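You operate a simulated robot arm through the tools that you are given. There is no shell and no other tool.

The job below is to be done with a simulated robot arm. You get a single attempt, and the scene is never put back.

Task
Clamp the blue stand's motor, check turn and play, and tag which way it turns.
Fine: the gauge box's black knob, then the blue lever; the ring tag with that word goes over the cover's boss, the other tag stays.

The check looks at the end state, three seconds after you hand in, the way a careful person would. Anything else that was tipped, shoved, dropped, spilled or broken makes it a failure. A push-on lid holds only when it is set on centred and level and pressed home; a screw cap is set on level and turned clockwise until tight.

Robot
A 7-joint arm with a two-finger parallel gripper, fixed in place. Base frame: the origin is at the foot of the arm, x ahead of it, y to its left, z up; the work surface is at about z = 0.8. Lengths are in m, angles in degrees, forces in N, time in s.
Its first joint turns from -149.0 to 149.0 degrees. Payload 3.43 kg.
The TCP is the grasp point between the finger pads, 0.03 m short of the fingertips. In the tool frame z runs along the fingers and y along their closing line. Largest opening 0.094 m; finger width 0.028, thickness 0.01; the body of the gripper, 0.05 by 0.096 m, starts 0.055 m behind the TCP.
Orientation is told as [roll, pitch, yaw] about the base's x, y, z axes, in that order, counted from this pose: with the fingers straight down and closing along the base's y, the tool's x points along the base's -x, its y along +y and its z along -z.

Tools
- The arm moves only by the tool send_rows. Its arguments are lists of equal length, an entry for each row: "xyz": the shift along the base's x, y, z in units of 250 mm (1.0 is 250 mm), a list of three; "turn": the turn, a rotation vector about the base's x, y, z in units of 45 degrees (1.0 is 45 degrees), a list of three. In form: {"xyz": [[dx, dy, dz], ...], "turn": [[rx, ry, rz], ...]}. A call has 1 to 20 rows; each row is the pose to reach, as a shift and turn from the pose commanded when the call began. "hand" is the opening, from 0 (shut) to 1 (fully open), set as the call begins (left out, the last holds). A call with a number of a shift or a turn outside -1 to 1 is refused whole. Rows are played at 5 a second. More than 0.05 m and 8.6 degrees between two rows, or a gripper value outside its range, and nothing of the call is played. Where a pose cannot be reached the arm comes as near as it can. A force on the tool above 70 N (or 10 N above the force at the start of the call, whichever is more), or a blocked arm, ends the call early, and 0.2 s more pass. Each finger travels about 0.045 m/s and halts on what it meets, pressing with about 43 N; the grip force reading is that of the motor and also rises with nothing between the fingers. The clock runs only during rows and for 0.2 s after the last one: add rows that repeat a pose to give the fingers time. The reply holds the time, the measured pose of the TCP, the force on the tool along the base axes, the opening and the grip force, in the units named above and with some noise, with the torque about the TCP (base axes, N m) and any sound that the robot's microphone picked up.
- Cameras (640 x 400 px; columns grow to the right, rows downward): "scene" is fixed at [0.4008, 0.4984, 1.4757]; the picture's right is [0.96, 0.28, 0.00], its down [0.21, -0.73, -0.65] and it looks along [-0.18, 0.63, -0.76] (base axes); focal length 293 px, centre (320, 200). "wrist" rides on the gripper at [0.076, 0.014, -0.103] in the tool frame; the picture's right is [-0.18, 0.98, 0.00], its down [-0.75, -0.14, -0.64] and it looks along [-0.63, -0.12, 0.77] (tool axes); focal length 243 px, centre (320, 200). There is no depth. A picture from a camera that has moved, and an enlarged one, comes with that camera's place and axes in the base frame and with its lens.
- camera(camera): a new picture of that camera. No time passes.
- zoom(camera, box): a new picture of the part [left, top, right, bottom] of that camera's present view, enlarged. No time passes.
- sign_off(): hands the job in; it is judged then, once.

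Nothing tells you positions but the pictures and the camera data. Unless the task says otherwise, let go and move clear before handing in.

The tools are called after ">>>" as name(argument=value, ...) on one line, values as JSON. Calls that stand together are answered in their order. send_rows: Moves the arm, as the interface text tells. Its arguments: {"type":"object","properties":{"xyz":{"type":"array","items":{"type":"array","items":{"type":"number"}}},"turn":{"type":"array","items":{"type":"array","items":{"type":"number"}}},"hand":{"type":"number"}},"required":["xyz","turn"]} The other tools are called the same way: camera (camera) takes a picture; zoom (camera, box) takes an enlarged picture of a part of a camera's view; sign_off () hands the job in.

At the start:

```text
time: 0.0
ee_pos: [0.3965, 0.9052, 1.2222]
orientation: [0.0, 0.0, 0.0]
wrist_force: [0.4, 0.4, 0.3]
torque: [0.0, 0.02, 0.02]
grip_width: 0.0939
finger_force: 0.1
```

scene: 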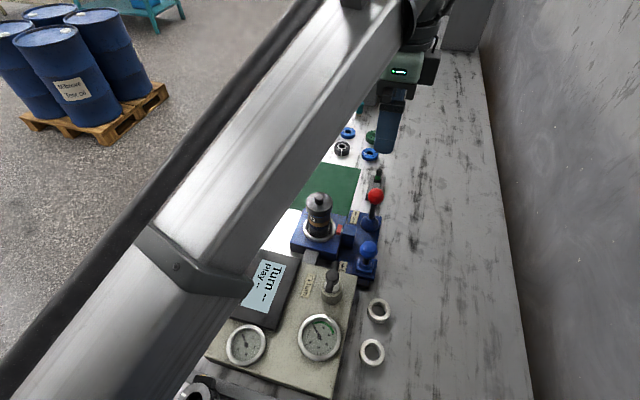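
wrist: 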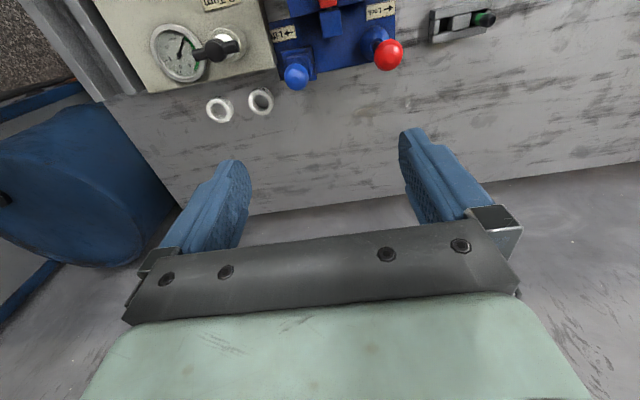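

I see a blue stand with a motor on it, a gauge box with a black knob, a display reading "Turn -- Play --", levers with red and blue balls, and two ring tags. I'll look closer before moving.

>>> zoom(camera="scene", box=[200, 240, 400, 400])

>>> zoom(camera="scene", box=[270, 110, 430, 290])

>>> zoom(camera="wrist", box=[130, 0, 520, 150])

```text
2.50 times, centred on (300, 320) of scene
camera zoom: at [0.4008, 0.4984, 1.4757], right [0.96, 0.28, 0.0], down [0.21, -0.73, -0.65], along [-0.18, 0.63, -0.76], focal length 732 px, centre (370, -100)
```

zoom: 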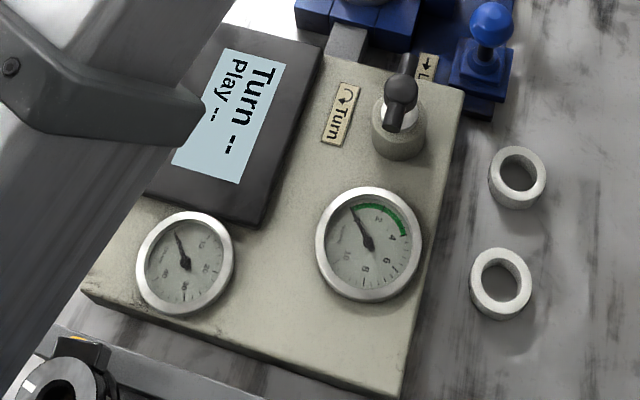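

```text
2.22 times, centred on (350, 200) of scene
camera zoom: at [0.4008, 0.4984, 1.4757], right [0.96, 0.28, 0.0], down [0.21, -0.73, -0.65], along [-0.18, 0.63, -0.76], focal length 651 px, centre (253, 200)
```

zoom: 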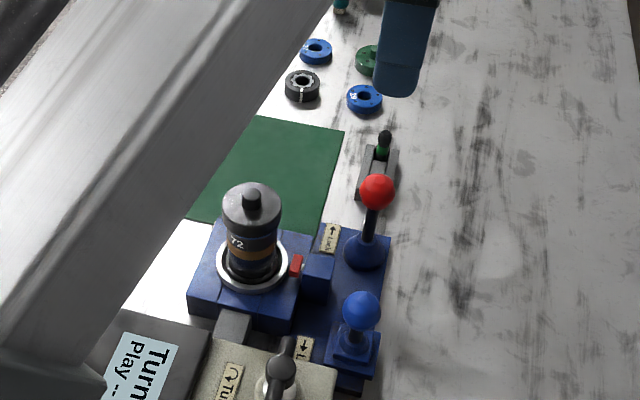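

```text
1.64 times, centred on (325, 75) of wrist
camera zoom: at [0.3203, 0.9199, 1.3249], right [0.18, 0.98, 0.0], down [0.75, -0.14, 0.64], along [0.63, -0.12, -0.77], focal length 398 px, centre (312, 405)
```

zoom: 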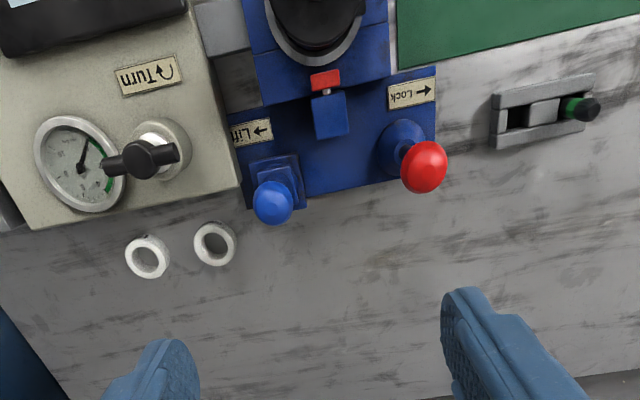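

The small labels read "Turn", "Lift" and "Lock", each with an arrow, and two white ring tags lie on the table. I'll zoom in further on the details.

>>> zoom(camera="scene", box=[285, 180, 395, 300])

>>> zoom(camera="scene", box=[345, 280, 405, 380])

>>> zoom(camera="scene", box=[290, 250, 370, 320])

>>> zoom(camera="wrist", box=[190, 70, 290, 135])

>>> zoom(camera="wrist", box=[260, 0, 420, 100])

>>> zoom(camera="scene", box=[170, 300, 350, 400])

```text
3.33 times, centred on (340, 240) of scene
camera zoom: at [0.4008, 0.4984, 1.4757], right [0.96, 0.28, 0.0], down [0.21, -0.73, -0.65], along [-0.18, 0.63, -0.76], focal length 977 px, centre (253, 67)
```

zoom: 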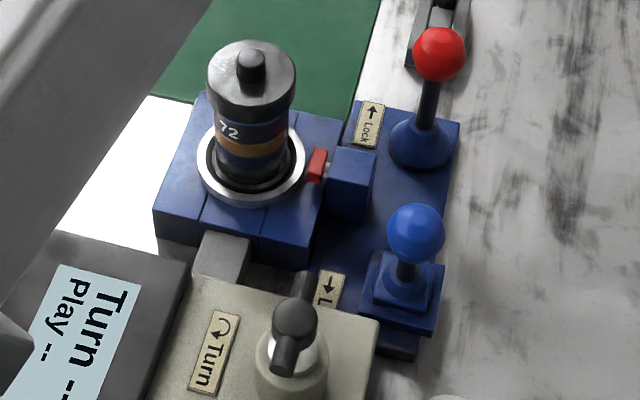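

```text
4.00 times, centred on (375, 330) of scene
camera zoom: at [0.4008, 0.4984, 1.4757], right [0.96, 0.28, 0.0], down [0.21, -0.73, -0.65], along [-0.18, 0.63, -0.76], focal length 1172 px, centre (100, -320)
```

zoom: 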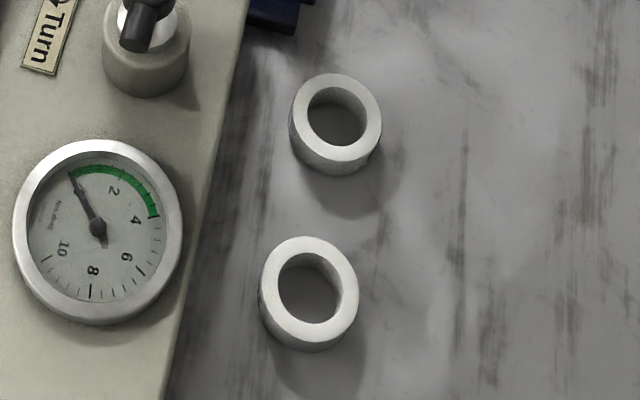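

```text
5.71 times, centred on (330, 285) of scene
camera zoom: at [0.4008, 0.4984, 1.4757], right [0.96, 0.28, 0.0], down [0.21, -0.73, -0.65], along [-0.18, 0.63, -0.76], focal length 1674 px, centre (263, -286)
```

zoom: 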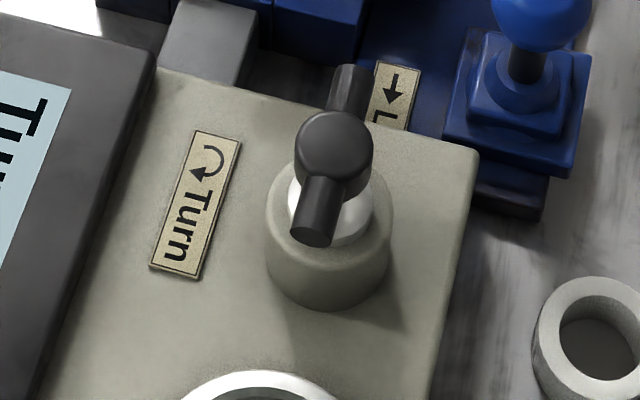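

```text
6.15 times, centred on (240, 102) of wrist
camera zoom: at [0.3203, 0.9199, 1.3249], right [0.18, 0.98, 0.0], down [0.75, -0.14, 0.64], along [0.63, -0.12, -0.77], focal length 1493 px, centre (812, 800)
```

zoom: 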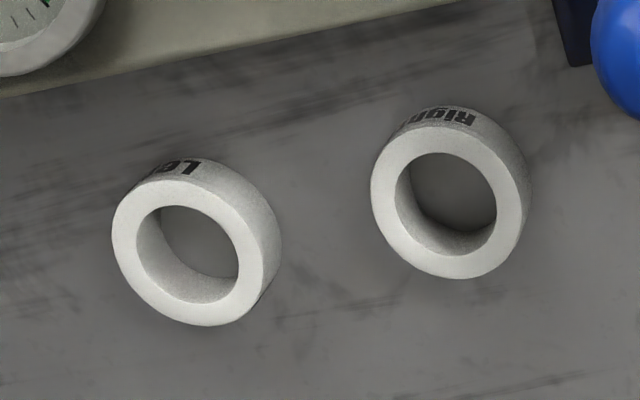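

```text
4.00 times, centred on (340, 50) of wrist
camera zoom: at [0.3203, 0.9199, 1.3249], right [0.18, 0.98, 0.0], down [0.75, -0.14, 0.64], along [0.63, -0.12, -0.77], focal length 970 px, centre (240, 800)
```

zoom: 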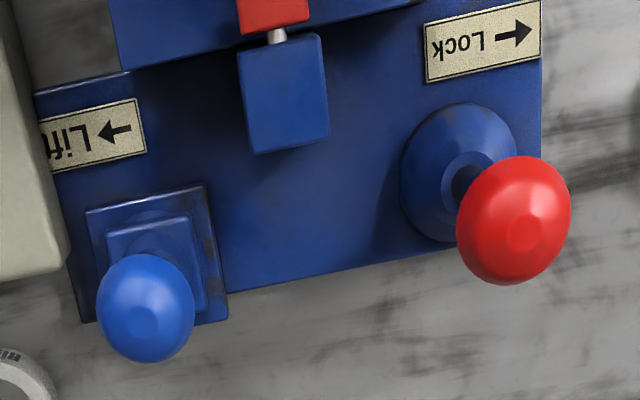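

```text
3.56 times, centred on (260, 350) of scene
camera zoom: at [0.4008, 0.4984, 1.4757], right [0.96, 0.28, 0.0], down [0.21, -0.73, -0.65], along [-0.18, 0.63, -0.76], focal length 1042 px, centre (533, -333)
```

zoom: 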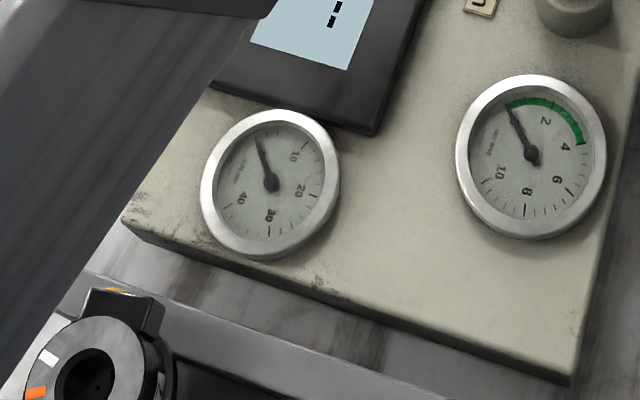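

The tags read "Left" (nearer the arm base) and "Right" (nearer the blue lever). I place the red Lock lever at about (0.397, 1.002, 0.934), the blue lever at (0.409, 0.865, 0.902) and the knob at (0.349, 0.771, 0.922). I'll shut the hand and tilt the tool outward at height, so I can push the red lever toward +y as its arrow shows.

>>> send_rows(xyz=[[0, 0, 0], [0, 0, 0], [0, 0, 0], [0, 0, 0], [0, 0, 0], [0, 0, 0], [0, 0, 0], [0, 0, 0]], turn=[[0.125, 0, 0], [0.25, 0, 0], [0.375, 0, 0], [0.5, 0, 0], [0.625, 0, 0], [0.75, 0, 0], [0.875, 0, 0], [1, 0, 0]], hand=0)

>>> camera(camera="scene")

>>> camera(camera="wrist")

```text
time: 1.8
ee_pos: [0.3953, 0.9056, 1.2227]
orientation: [45.2, 0.0, 0.0]
wrist_force: [-0.8, -0.2, 1.2]
torque: [0.0, -0.01, -0.03]
grip_width: 0.0
finger_force: 33.2
```

```text
taken
```

scene: 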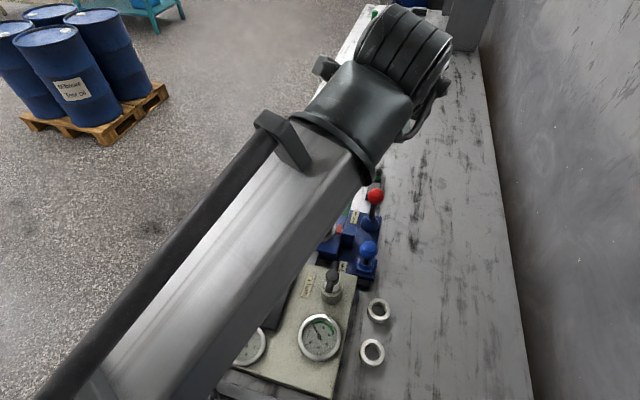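

```text
taken
camera wrist: at [0.3202, 0.8431, 1.305], right [0.18, 0.69, 0.7], down [0.75, -0.55, 0.35], along [0.63, 0.46, -0.62], focal length 243 px, centre (320, 200)
```

wrist: 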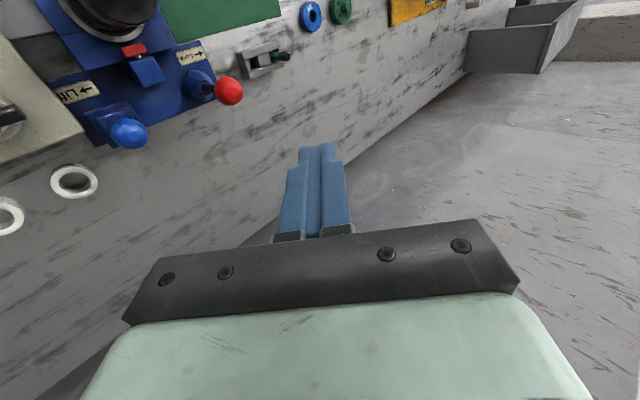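

The tilt worked and the red lever is still in view. Now I'll lower most of the way to just short of the red ball and look again.

>>> send_rows(xyz=[[0, 0, -0.16], [0, 0, -0.32], [0, 0, -0.48], [0, 0, -0.64], [0, 0, -0.8], [0, 0, -0.9]], turn=[[0, 0, 0], [0, 0, 0], [0, 0, 0], [0, 0, 0], [0, 0, 0], [0, 0, 0]])

>>> camera(camera="scene")

>>> camera(camera="wrist")

```text
time: 3.2
ee_pos: [0.3951, 0.9042, 0.9962]
orientation: [45.0, 0.0, 0.0]
wrist_force: [0.4, 0.4, -0.9]
torque: [-0.01, 0.01, 0.0]
grip_width: 0.0001
finger_force: 32.9
```

```text
taken
```

scene: 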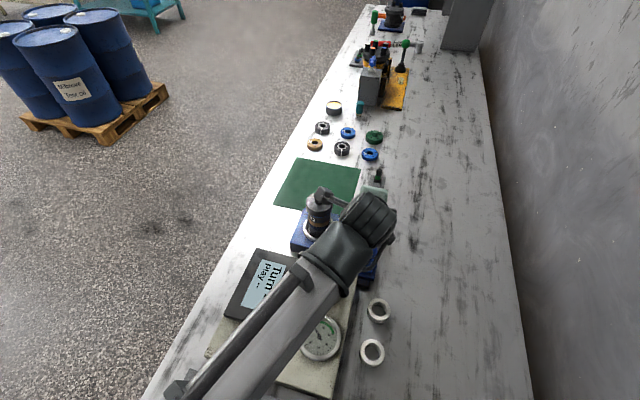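

```text
taken
camera wrist: at [0.3201, 0.8425, 1.0785], right [0.18, 0.69, 0.7], down [0.75, -0.55, 0.35], along [0.63, 0.46, -0.63], focal length 243 px, centre (320, 200)
```

wrist: 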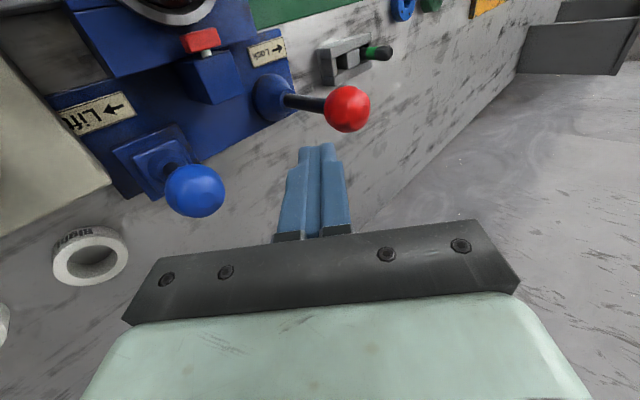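

>>> zoom(camera="scene", box=[230, 140, 420, 330])

>>> zoom(camera="wrist", box=[40, 0, 400, 240])

```text
2.11 times, centred on (325, 235) of scene
camera zoom: at [0.4008, 0.4984, 1.4757], right [0.96, 0.28, 0.0], down [0.21, -0.73, -0.65], along [-0.18, 0.63, -0.76], focal length 617 px, centre (310, 126)
```

zoom: 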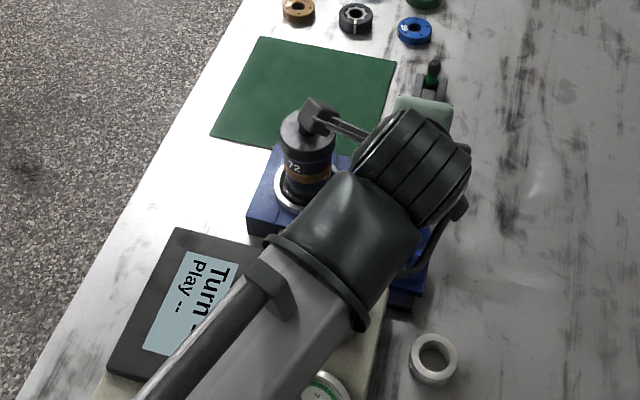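

```text
1.67 times, centred on (220, 120) of wrist
camera zoom: at [0.3201, 0.8425, 1.0785], right [0.18, 0.69, 0.7], down [0.75, -0.55, 0.35], along [0.63, 0.46, -0.63], focal length 404 px, centre (487, 333)
```

zoom: 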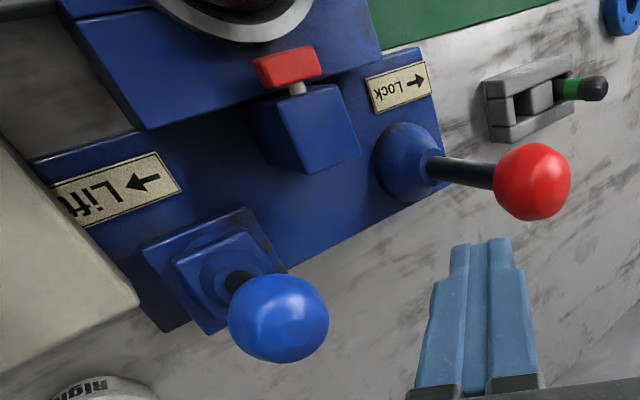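

The wrist camera is a real body that sits near the motor's top. I'll yaw the tool about 12° so it stays clear of the motor, then move to just short of the red ball.

>>> send_rows(xyz=[[0.017, 0, -0.05], [0.034, 0.03, -0.1], [0.034, 0.06, -0.15], [0.034, 0.1, -0.204]], turn=[[0, 0, 0.1], [0, 0, 0.2], [0, 0, 0.267], [0, 0, 0.267]])

>>> camera(camera="wrist")

>>> zoom(camera="scene", box=[230, 140, 420, 330])

```text
time: 4.2
ee_pos: [0.4055, 0.9302, 0.9486]
orientation: [45.0, 0.1, 12.1]
wrist_force: [0.6, -0.8, 1.2]
torque: [0.0, 0.01, -0.03]
grip_width: 0.0
finger_force: 33.0
```

```text
taken
camera wrist: at [0.3439, 0.8534, 1.0293], right [0.04, 0.72, 0.7], down [0.85, -0.38, 0.35], along [0.52, 0.58, -0.63], focal length 243 px, centre (320, 200)
```

wrist: 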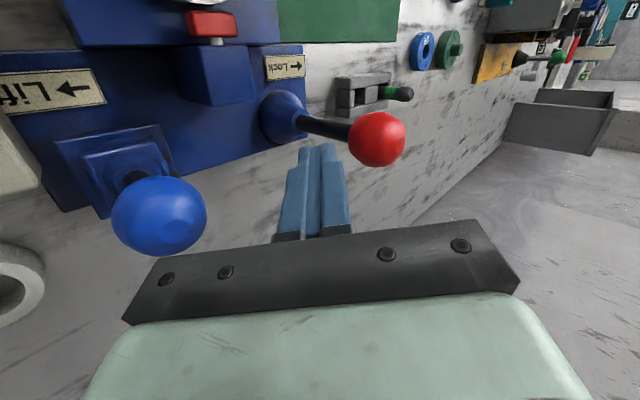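

```text
2.11 times, centred on (325, 235) of scene
camera zoom: at [0.4008, 0.4984, 1.4757], right [0.96, 0.28, 0.0], down [0.21, -0.73, -0.65], along [-0.18, 0.63, -0.76], focal length 617 px, centre (310, 126)
```

zoom: 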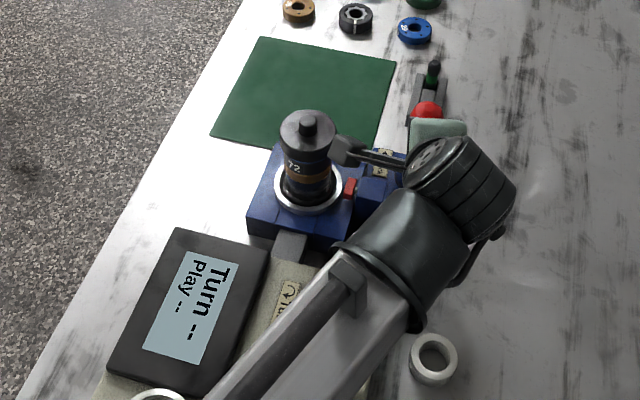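

I'm right behind the red ball. I'll push it toward +y in small steps and watch the force.

>>> send_rows(xyz=[[0, 0.03, 0], [0, 0.06, 0], [0, 0.09, 0], [0, 0.12, 0], [0, 0.15, -0.005], [0, 0.18, -0.01], [0, 0.21, -0.016], [0, 0.24, -0.024]], turn=[[0, 0, 0], [0, 0, 0], [0, 0, 0], [0, 0, 0], [0, 0, 0], [0, 0, 0], [0, 0, 0], [0, 0, 0]])

>>> camera(camera="wrist")

>>> zoom(camera="scene", box=[230, 140, 420, 330])

```text
time: 6.0
ee_pos: [0.4052, 0.991, 0.9415]
orientation: [45.0, 0.0, 12.0]
wrist_force: [0.0, 0.4, 1.6]
torque: [0.02, -0.05, 0.0]
grip_width: 0.0001
finger_force: 33.2
```

```text
taken
camera wrist: at [0.3432, 0.9147, 1.0229], right [0.04, 0.72, 0.69], down [0.85, -0.38, 0.35], along [0.52, 0.58, -0.63], focal length 243 px, centre (320, 200)
```

wrist: 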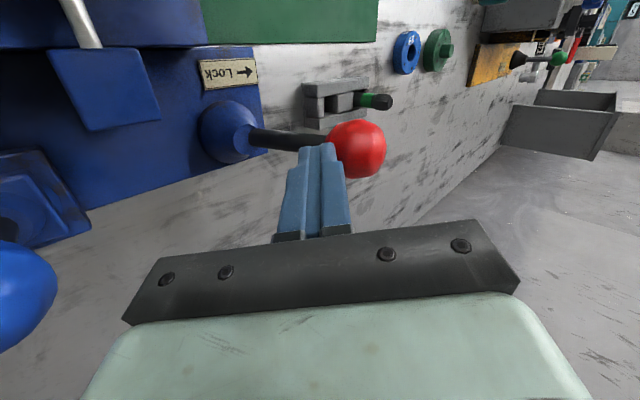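

```text
2.11 times, centred on (325, 235) of scene
camera zoom: at [0.4008, 0.4984, 1.4757], right [0.96, 0.28, 0.0], down [0.21, -0.73, -0.65], along [-0.18, 0.63, -0.76], focal length 617 px, centre (310, 126)
```

zoom: 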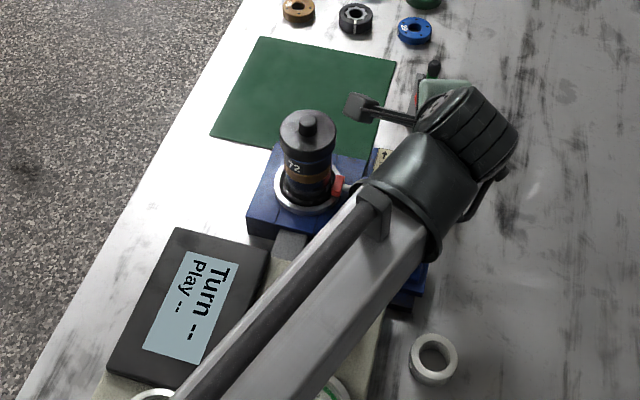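

The red clamp pad is advancing toward the motor as the lever moves. I'll keep pushing gently.

>>> send_rows(xyz=[[0, 0.025, -0.01], [0, 0.05, -0.022], [0, 0.075, -0.034], [0, 0.1, -0.048]], turn=[[0, 0, 0], [0, 0, 0], [0, 0, 0], [0, 0, 0]])

>>> camera(camera="wrist")

>>> zoom(camera="scene", box=[270, 160, 400, 260])

```text
time: 7.0
ee_pos: [0.4043, 1.0121, 0.9311]
orientation: [45.0, 0.0, 12.0]
wrist_force: [-1.1, -33.5, 15.5]
torque: [-0.03, 0.02, 0.07]
grip_width: 0.0
finger_force: 33.0
```

```text
taken
camera wrist: at [0.3433, 0.935, 1.0132], right [0.04, 0.72, 0.69], down [0.85, -0.38, 0.35], along [0.52, 0.58, -0.63], focal length 243 px, centre (320, 200)
```

wrist: 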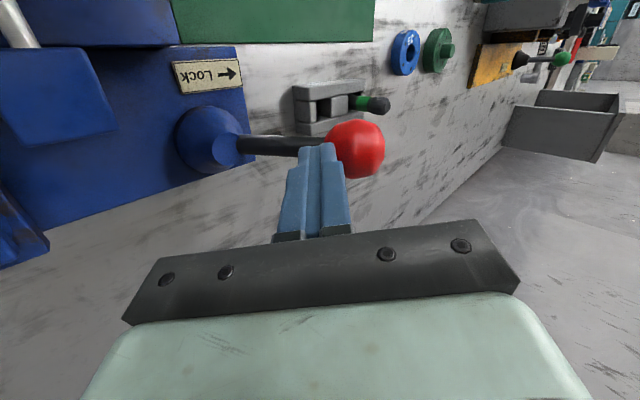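

```text
4.00 times, centred on (335, 210) of scene
camera zoom: at [0.4008, 0.4984, 1.4757], right [0.96, 0.28, 0.0], down [0.21, -0.73, -0.65], along [-0.18, 0.63, -0.76], focal length 1172 px, centre (260, 160)
```

zoom: 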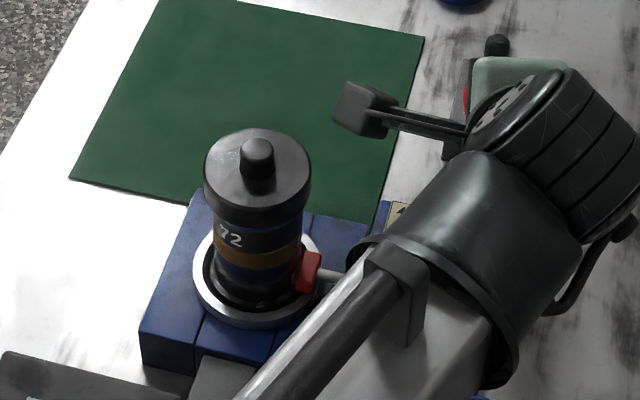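

The pad is now touching the motor and the lever resists with about 33 N. I'll give it a slightly firmer push to be sure it's home, then check that it holds.

>>> send_rows(xyz=[[0, 0.012, -0.008], [0, 0.02, -0.012], [0, 0.02, -0.012]], turn=[[0, 0, 0], [0, 0, 0], [0, 0, 0]])

>>> camera(camera="wrist")

```text
time: 7.5
ee_pos: [0.4045, 1.0115, 0.9312]
orientation: [45.0, 0.0, 12.0]
wrist_force: [-0.6, -25.4, 18.5]
torque: [0.18, 0.03, 0.04]
grip_width: 0.0
finger_force: 33.0
stopped in row 2: the force on the tool passed its limit at 74 N (the readings are from after the stop); the commanded pose is now the measured one
```

```text
taken
camera wrist: at [0.3436, 0.935, 1.0125], right [0.04, 0.72, 0.69], down [0.85, -0.38, 0.35], along [0.52, 0.58, -0.63], focal length 243 px, centre (320, 200)
```

wrist: 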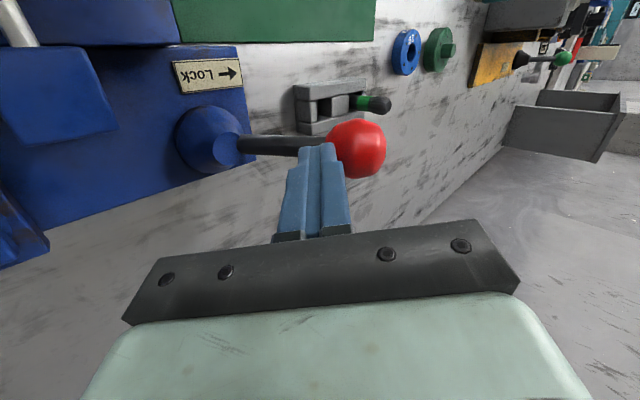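

The lever is at its hard stop. I'll back off along -y and rise, then check whether the lever and clamp stay put.

>>> send_rows(xyz=[[0, -0.05, 0.0], [0, -0.12, 0.02], [0, -0.2, 0.08], [0, -0.3, 0.2], [0, -0.36, 0.36], [0, -0.4, 0.52], [0, -0.4, 0.68]], turn=[[0, 0, 0], [0, 0, 0], [0, 0, 0], [0, 0, 0], [0, 0, 0], [0, 0, 0], [0, 0, 0]])

>>> camera(camera="wrist")

>>> camera(camera="scene")

```text
time: 9.1
ee_pos: [0.4071, 0.9142, 1.0973]
orientation: [44.8, 0.0, 12.0]
wrist_force: [-0.6, -0.2, -0.8]
torque: [-0.02, -0.01, 0.02]
grip_width: 0.0
finger_force: 32.9
```

```text
taken
camera wrist: at [0.3461, 0.8384, 1.1799], right [0.04, 0.72, 0.69], down [0.85, -0.38, 0.36], along [0.52, 0.58, -0.63], focal length 243 px, centre (320, 200)
```

wrist: 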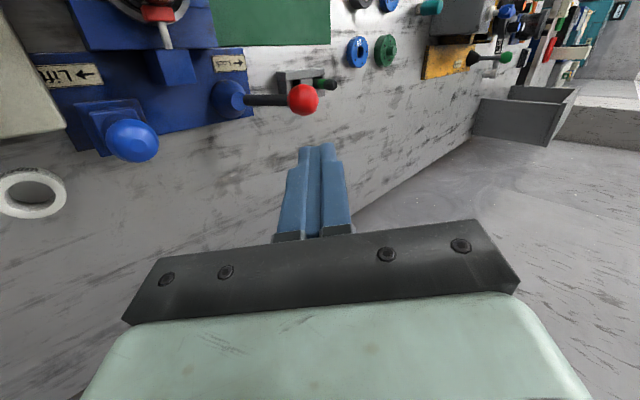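

```text
taken
```

scene: 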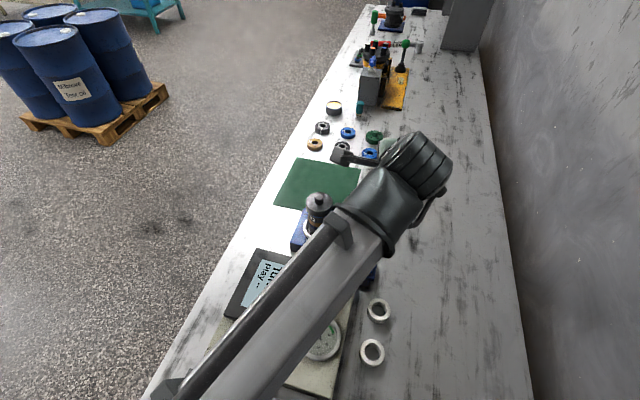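

The clamp lever stays over and the pad holds against the motor. Next I'll un-yaw and un-tilt the tool over the black knob.

>>> send_rows(xyz=[[-0.05, -0.12, 0.03], [-0.1, -0.24, 0.03], [-0.15, -0.36, 0.03], [-0.2, -0.48, 0.03], [-0.232, -0.572, 0.03]], turn=[[0, 0, -0.06], [0, 0, -0.12], [0, 0, -0.18], [0, 0, -0.24], [0, 0, -0.267]])

>>> send_rows(xyz=[[0, 0, 0], [0, 0, 0], [0, 0, 0], [0, 0, 0], [0, 0, 0], [0, 0, 0], [0, 0, 0], [0, 0, 0]], turn=[[-0.125, 0, 0], [-0.25, 0, 0], [-0.375, 0, 0], [-0.5, 0, 0], [-0.625, 0, 0], [-0.75, 0, 0], [-0.875, 0, 0], [-1, 0, 0]], hand=1)

>>> camera(camera="wrist")

>>> camera(camera="scene")

```text
time: 10.3
ee_pos: [0.3459, 0.7731, 1.1054]
orientation: [44.8, 0.0, 0.1]
wrist_force: [1.3, -0.1, -0.2]
torque: [0.0, -0.03, 0.0]
grip_width: 0.0
finger_force: 33.0
```

```text
time: 12.1
ee_pos: [0.3459, 0.772, 1.1061]
orientation: [-0.4, 0.1, 0.0]
wrist_force: [-1.3, -0.3, -0.5]
torque: [0.01, -0.01, -0.03]
grip_width: 0.0938
finger_force: 0.0
```

```text
taken
camera wrist: at [0.2705, 0.7868, 1.2076], right [0.18, 0.98, 0.0], down [0.75, -0.14, 0.64], along [0.63, -0.12, -0.77], focal length 243 px, centre (320, 200)
```

wrist: 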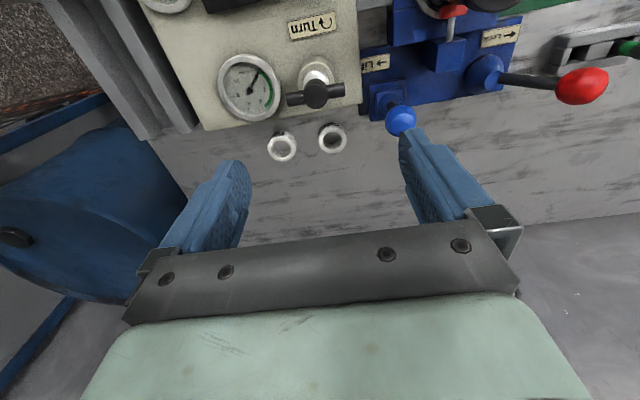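

```text
taken
```

scene: 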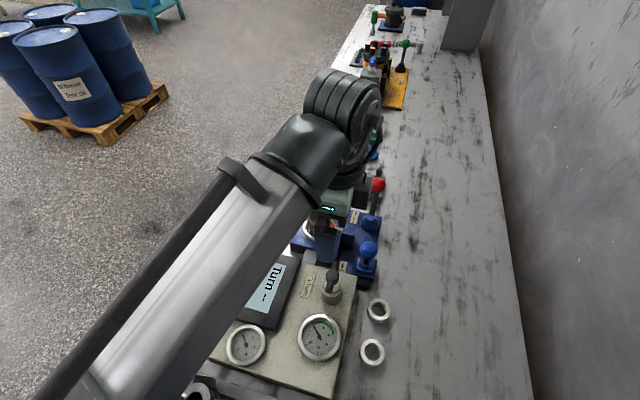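

>>> zoom(camera="wrist", box=[200, 0, 440, 160])

>>> zoom(camera="scene", box=[230, 180, 410, 380])

```text
2.50 times, centred on (320, 80) of wrist
camera zoom: at [0.2705, 0.7868, 1.2076], right [0.18, 0.98, 0.0], down [0.75, -0.14, 0.64], along [0.63, -0.12, -0.77], focal length 606 px, centre (320, 500)
```

zoom: 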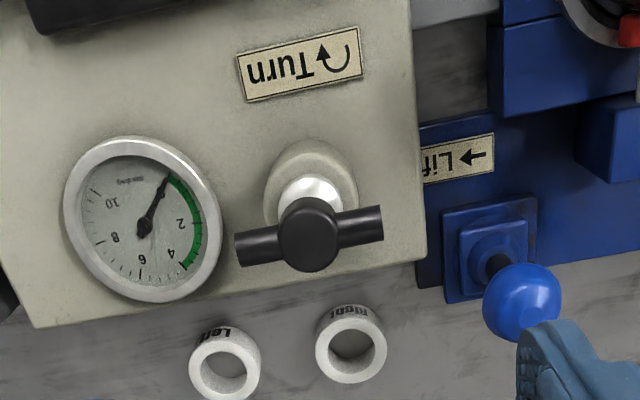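

```text
2.00 times, centred on (320, 280) of scene
camera zoom: at [0.4008, 0.4984, 1.4757], right [0.96, 0.28, 0.0], down [0.21, -0.73, -0.65], along [-0.18, 0.63, -0.76], focal length 586 px, centre (320, 40)
```

zoom: 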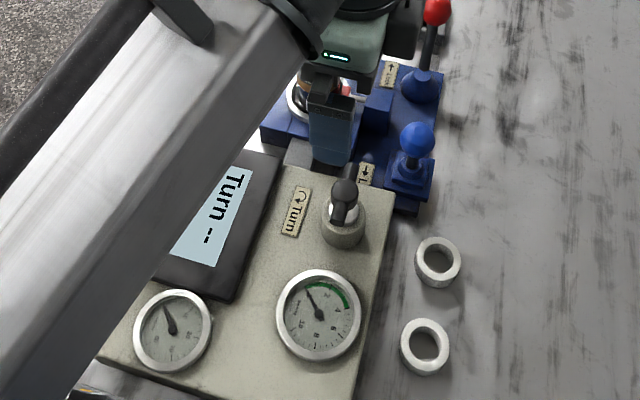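

>>> zoom(camera="wrist", box=[280, 0, 350, 50])

>>> zoom(camera="scene", box=[295, 265, 335, 305])

>>> zoom(camera="wrist", box=[280, 60, 360, 120])

```text
8.00 times, centred on (315, 25) of wrist
camera zoom: at [0.2705, 0.7868, 1.2076], right [0.18, 0.98, 0.0], down [0.75, -0.14, 0.64], along [0.63, -0.12, -0.77], focal length 1941 px, centre (360, 1600)
```

zoom: 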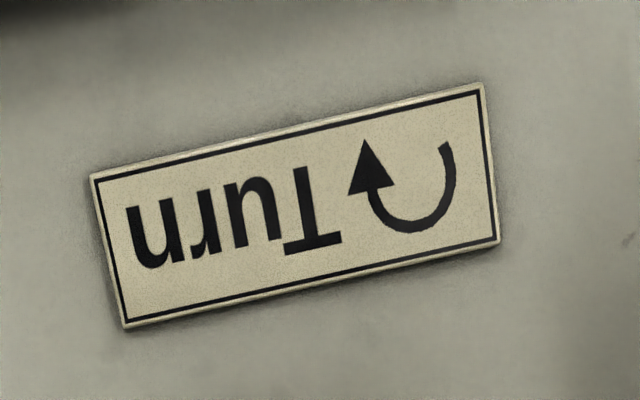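

```text
10.00 times, centred on (315, 285) of scene
camera zoom: at [0.4008, 0.4984, 1.4757], right [0.96, 0.28, 0.0], down [0.21, -0.73, -0.65], along [-0.18, 0.63, -0.76], focal length 2930 px, centre (370, -650)
```

zoom: 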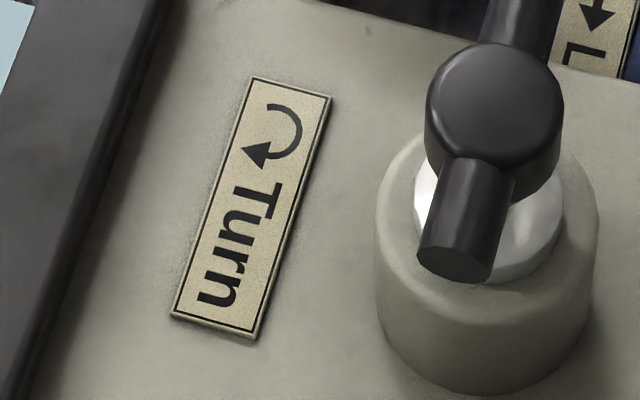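

```text
6.67 times, centred on (320, 90) of wrist
camera zoom: at [0.2705, 0.7868, 1.2076], right [0.18, 0.98, 0.0], down [0.75, -0.14, 0.64], along [0.63, -0.12, -0.77], focal length 1618 px, centre (320, 933)
```

zoom: 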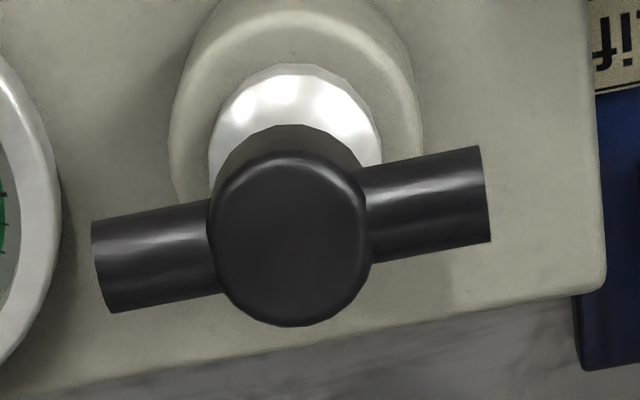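

The arrow on the "Turn" label is clockwise seen from above. The knob's T-bar lies along y, from about (0.352, 0.733) to (0.352, 0.799), with its centre at z ≈ 0.92. I'll descend with open fingers straddling the bar ends.

>>> send_rows(xyz=[[0.01, -0.011, -0.12], [0.02, -0.022, -0.24], [0.02, -0.022, -0.36], [0.02, -0.022, -0.46]], turn=[[0, 0, 0], [0, 0, 0], [0, 0, 0], [0, 0, 0]])

>>> camera(camera="wrist")

>>> zoom(camera="scene", box=[230, 180, 410, 380])

```text
time: 13.1
ee_pos: [0.3537, 0.7655, 0.9888]
orientation: [-0.2, 0.0, 0.1]
wrist_force: [0.6, -0.2, 0.2]
torque: [0.01, 0.02, 0.01]
grip_width: 0.0938
finger_force: 0.2
```

```text
taken
camera wrist: at [0.2775, 0.7812, 1.0908], right [0.18, 0.98, 0.0], down [0.75, -0.14, 0.64], along [0.63, -0.12, -0.77], focal length 243 px, centre (320, 200)
```

wrist: 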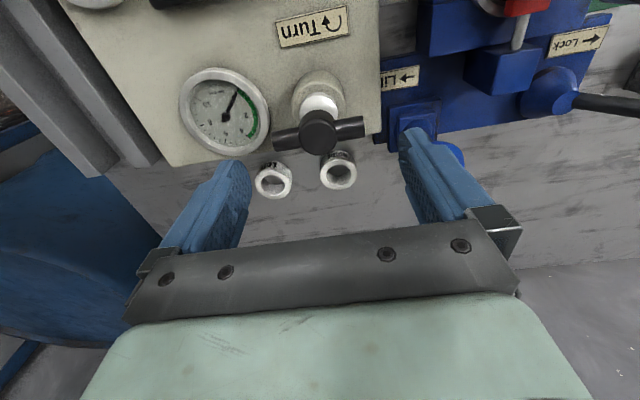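

```text
2.00 times, centred on (320, 280) of scene
camera zoom: at [0.4008, 0.4984, 1.4757], right [0.96, 0.28, 0.0], down [0.21, -0.73, -0.65], along [-0.18, 0.63, -0.76], focal length 586 px, centre (320, 40)
```

zoom: 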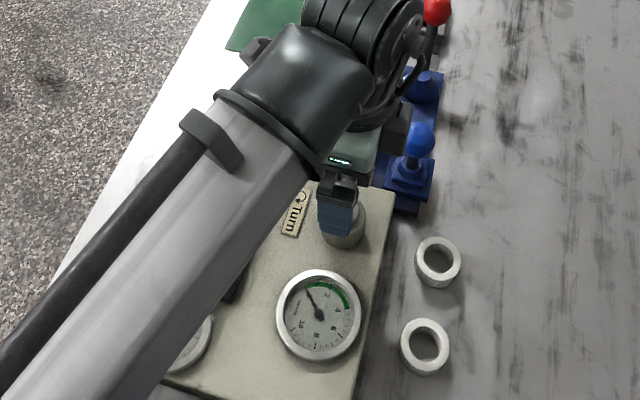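

The bar is between the fingers. I'll make the final descent around it, then close.

>>> send_rows(xyz=[[-0.014, 0.004, -0.07], [-0.014, 0.004, -0.14], [-0.014, 0.004, -0.2]], turn=[[0, 0, 0], [0, 0, 0], [0, 0, 0]])

>>> camera(camera="wrist")

>>> zoom(camera="scene", box=[280, 210, 400, 310])

```text
time: 13.9
ee_pos: [0.3488, 0.767, 0.9397]
orientation: [-0.3, 0.0, 0.0]
wrist_force: [-0.2, -0.3, 0.1]
torque: [0.04, 0.02, 0.02]
grip_width: 0.094
finger_force: 0.1
```

```text
taken
camera wrist: at [0.2738, 0.7831, 1.042], right [0.18, 0.98, 0.0], down [0.75, -0.14, 0.64], along [0.63, -0.12, -0.77], focal length 243 px, centre (320, 200)
```

wrist: 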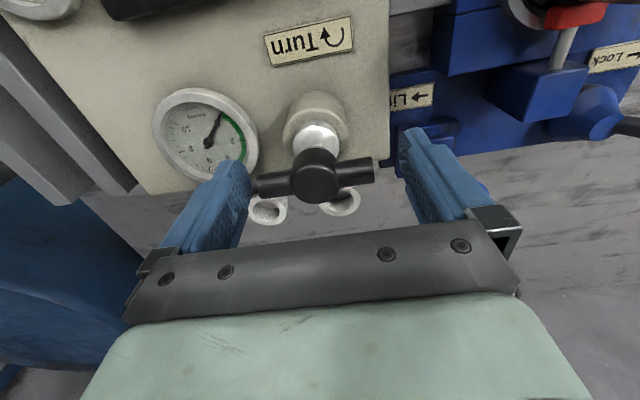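

```text
4.00 times, centred on (340, 260) of scene
camera zoom: at [0.4008, 0.4984, 1.4757], right [0.96, 0.28, 0.0], down [0.21, -0.73, -0.65], along [-0.18, 0.63, -0.76], focal length 1172 px, centre (240, -40)
```

zoom: 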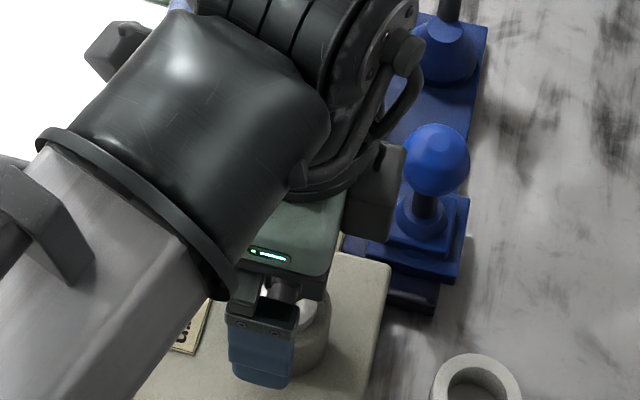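

>>> send_rows(xyz=[[0, 0, 0], [0, 0, 0], [0, 0, 0], [0, 0, 0]], turn=[[0, 0, 0], [0, 0, 0], [0, 0, 0], [0, 0, 0]], hand=0)

>>> camera(camera="wrist")

```text
time: 14.9
ee_pos: [0.3493, 0.7646, 0.9397]
orientation: [-0.4, 0.0, -0.1]
wrist_force: [-0.7, -29.4, -11.3]
torque: [0.11, -0.42, -0.02]
grip_width: 0.0667
finger_force: 44.4
```

```text
taken
camera wrist: at [0.2739, 0.7809, 1.0419], right [0.19, 0.98, -0.01], down [0.75, -0.14, 0.64], along [0.63, -0.12, -0.77], focal length 243 px, centre (320, 200)
```

wrist: 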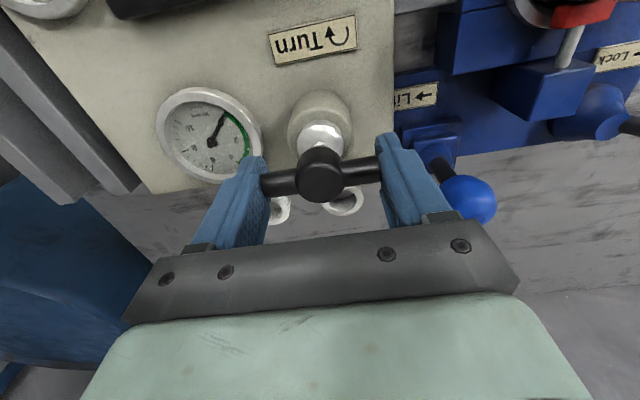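

The fingers hold the bar (0.0667 m wide), but there's a side load because my y was about 3 mm off. I'll relieve that and turn clockwise.

>>> send_rows(xyz=[[0, -0.012, 0], [0, -0.013, 0], [0, -0.013, 0], [0, -0.013, 0], [0, -0.013, 0], [0, -0.013, 0], [0, -0.013, 0], [0, -0.013, 0]], turn=[[0, 0, 0], [0, 0, -0.1], [0, 0, -0.2], [0, 0, -0.3], [0, 0, -0.4], [0, 0, -0.5], [0, 0, -0.6], [0, 0, -0.66]])

>>> camera(camera="wrist")

>>> camera(camera="scene")

```text
time: 16.7
ee_pos: [0.3506, 0.765, 0.94]
orientation: [0.0, 0.1, -29.8]
wrist_force: [15.1, 18.2, 8.3]
torque: [0.0, -0.85, 0.03]
grip_width: 0.0666
finger_force: 45.3
```

```text
taken
camera wrist: at [0.291, 0.8159, 1.0422], right [0.65, 0.76, 0.0], down [0.58, -0.5, 0.64], along [0.49, -0.42, -0.77], focal length 243 px, centre (320, 200)
```

wrist: 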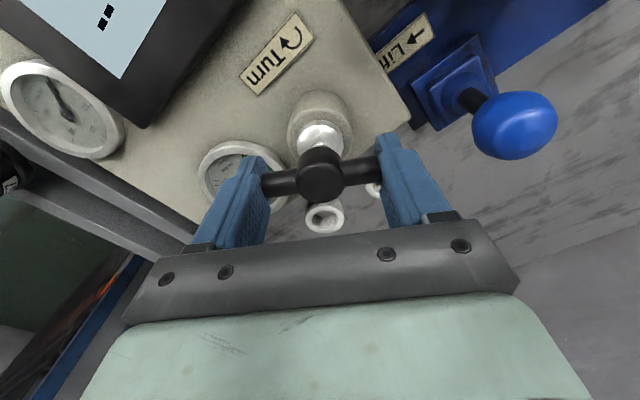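

```text
taken
```

scene: 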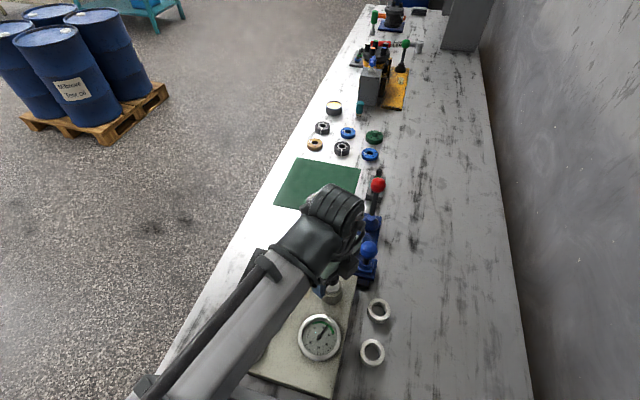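

>>> zoom(camera="scene", box=[280, 290, 360, 380])

>>> send_rows(xyz=[[0.005, 0.006, 0], [0.005, 0.006, 0], [0.005, 0.006, 0], [0.005, 0.006, 0], [0.005, 0.006, 0], [0.005, 0.006, 0]], turn=[[0, 0, -0.1], [0, 0, -0.2], [0, 0, -0.3], [0, 0, -0.4], [0, 0, -0.5], [0, 0, -0.6]])

>>> camera(camera="wrist")

>>> zoom(camera="scene", box=[230, 220, 400, 380])

```text
4.44 times, centred on (320, 335) of scene
camera zoom: at [0.4008, 0.4984, 1.4757], right [0.96, 0.28, 0.0], down [0.21, -0.73, -0.65], along [-0.18, 0.63, -0.76], focal length 1302 px, centre (320, -400)
```

zoom: 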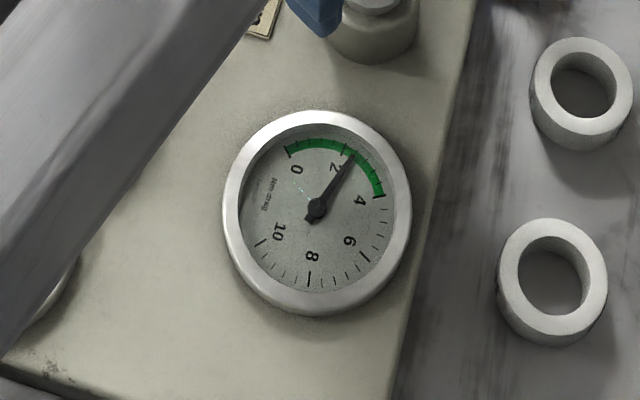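

```text
time: 18.1
ee_pos: [0.3489, 0.7649, 0.9401]
orientation: [-0.2, 0.0, -56.9]
wrist_force: [12.5, 9.7, 4.0]
torque: [0.23, 0.29, 0.01]
grip_width: 0.0666
finger_force: 45.2
```

```text
taken
camera wrist: at [0.3207, 0.8378, 1.0422], right [0.92, 0.38, 0.0], down [0.3, -0.71, 0.64], along [0.24, -0.59, -0.77], focal length 243 px, centre (320, 200)
```

wrist: 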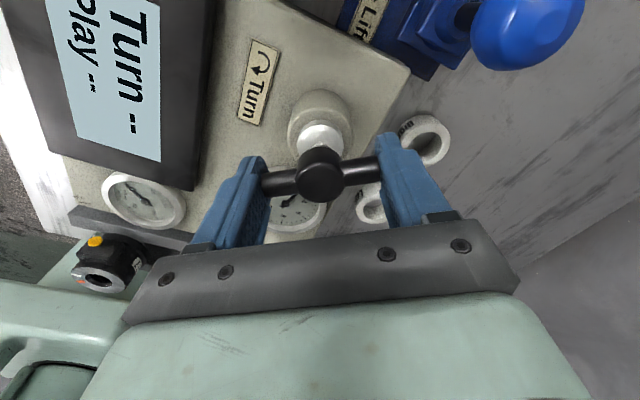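

```text
2.50 times, centred on (315, 300) of scene
camera zoom: at [0.4008, 0.4984, 1.4757], right [0.96, 0.28, 0.0], down [0.21, -0.73, -0.65], along [-0.18, 0.63, -0.76], focal length 732 px, centre (332, -50)
```

zoom: 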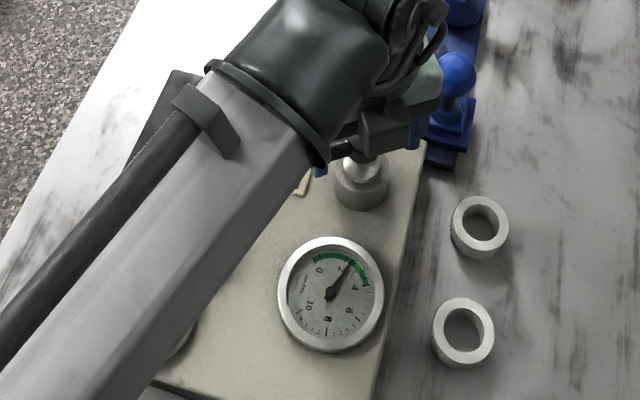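

The drag gauge reads about 2–2.5, inside the green, and the knob is following. I'll keep turning clockwise slowly.

>>> send_rows(xyz=[[0.003, 0.003, 0], [0.003, 0.003, 0], [0.003, 0.003, 0], [0.003, 0.003, 0], [0.003, 0.003, 0], [0.003, 0.003, 0], [0.003, 0.003, 0], [0.003, 0.003, 0]], turn=[[0, 0, -0.1], [0, 0, -0.2], [0, 0, -0.3], [0, 0, -0.4], [0, 0, -0.5], [0, 0, -0.6], [0, 0, -0.7], [0, 0, -0.75]])

>>> camera(camera="wrist")

>>> zoom(camera="scene", box=[230, 220, 400, 380])

```text
time: 19.9
ee_pos: [0.3514, 0.7652, 0.9388]
orientation: [-0.2, -0.1, -90.5]
wrist_force: [0.8, -7.1, -9.0]
torque: [1.13, 0.3, 0.0]
grip_width: 0.0664
finger_force: 45.0
```

```text
taken
camera wrist: at [0.366, 0.8423, 1.042], right [0.98, -0.19, 0.0], down [-0.15, -0.75, 0.64], along [-0.13, -0.63, -0.77], focal length 243 px, centre (320, 200)
```

wrist: 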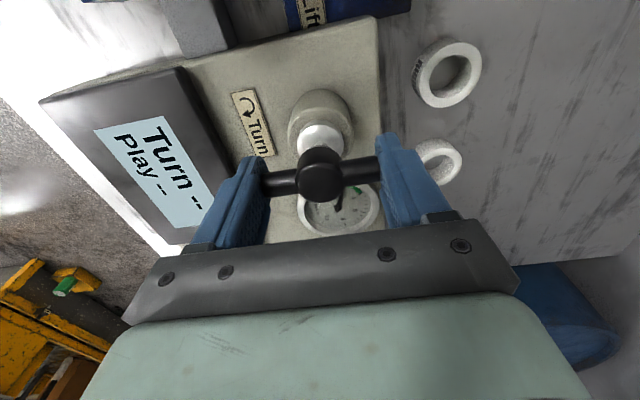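

```text
2.50 times, centred on (315, 300) of scene
camera zoom: at [0.4008, 0.4984, 1.4757], right [0.96, 0.28, 0.0], down [0.21, -0.73, -0.65], along [-0.18, 0.63, -0.76], focal length 732 px, centre (332, -50)
```

zoom: 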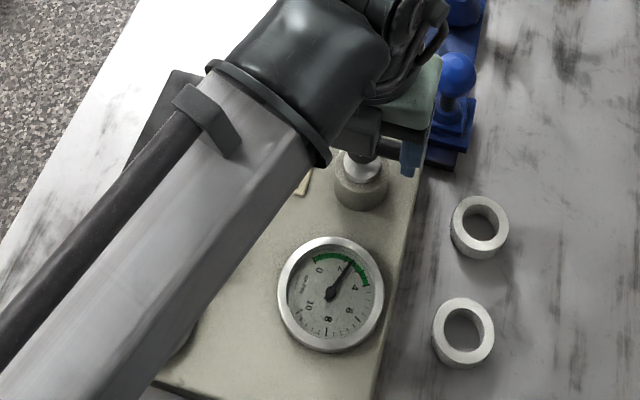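

The knob has turned 90° and the display still shows dashes. I'll continue clockwise.

>>> send_rows(xyz=[[0, 0, 0], [0, 0, 0], [0, 0, 0], [0, 0, 0], [0, 0, 0], [0, 0, 0], [0, 0, 0], [0, 0, 0], [0, 0, 0]], turn=[[0, 0, -0.11], [0, 0, -0.22], [0, 0, -0.33], [0, 0, -0.44], [0, 0, -0.55], [0, 0, -0.66], [0, 0, -0.77], [0, 0, -0.88], [0, 0, -1.0]])

>>> camera(camera="wrist")

>>> zoom(camera="scene", box=[230, 220, 400, 380])

```text
time: 21.7
ee_pos: [0.3503, 0.7657, 0.9395]
orientation: [-1.6, 0.1, -104.0]
wrist_force: [-11.8, 4.8, -0.6]
torque: [0.11, 0.91, 0.0]
grip_width: 0.0664
finger_force: 44.7
out of reach, approached as far as the arm can: row 3, 4, 5, 6, 7, 8
stopped in row 8: the force on the tool passed its limit at 70 N (the readings are from after the stop); the commanded pose is now the measured one
```

```text
taken
camera wrist: at [0.386, 0.8357, 1.0414], right [0.91, -0.42, -0.03], down [-0.3, -0.7, 0.64], along [-0.29, -0.58, -0.76], focal length 243 px, centre (320, 200)
```

wrist: 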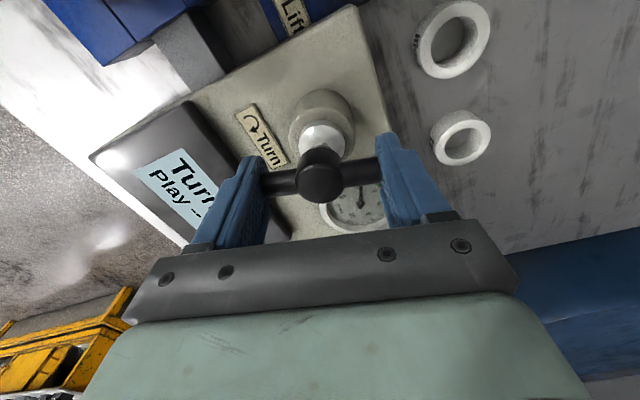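

```text
2.50 times, centred on (315, 300) of scene
camera zoom: at [0.4008, 0.4984, 1.4757], right [0.96, 0.28, 0.0], down [0.21, -0.73, -0.65], along [-0.18, 0.63, -0.76], focal length 732 px, centre (332, -50)
```

zoom: 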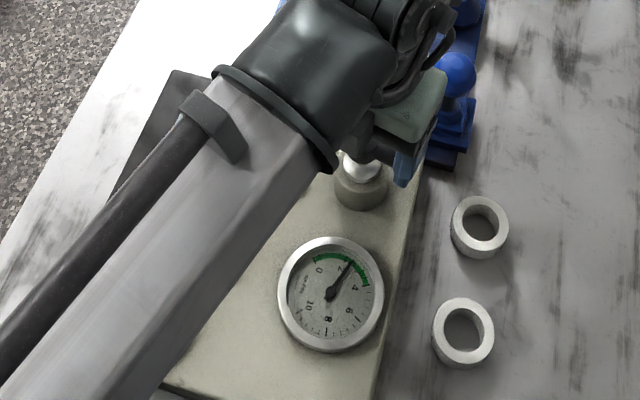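

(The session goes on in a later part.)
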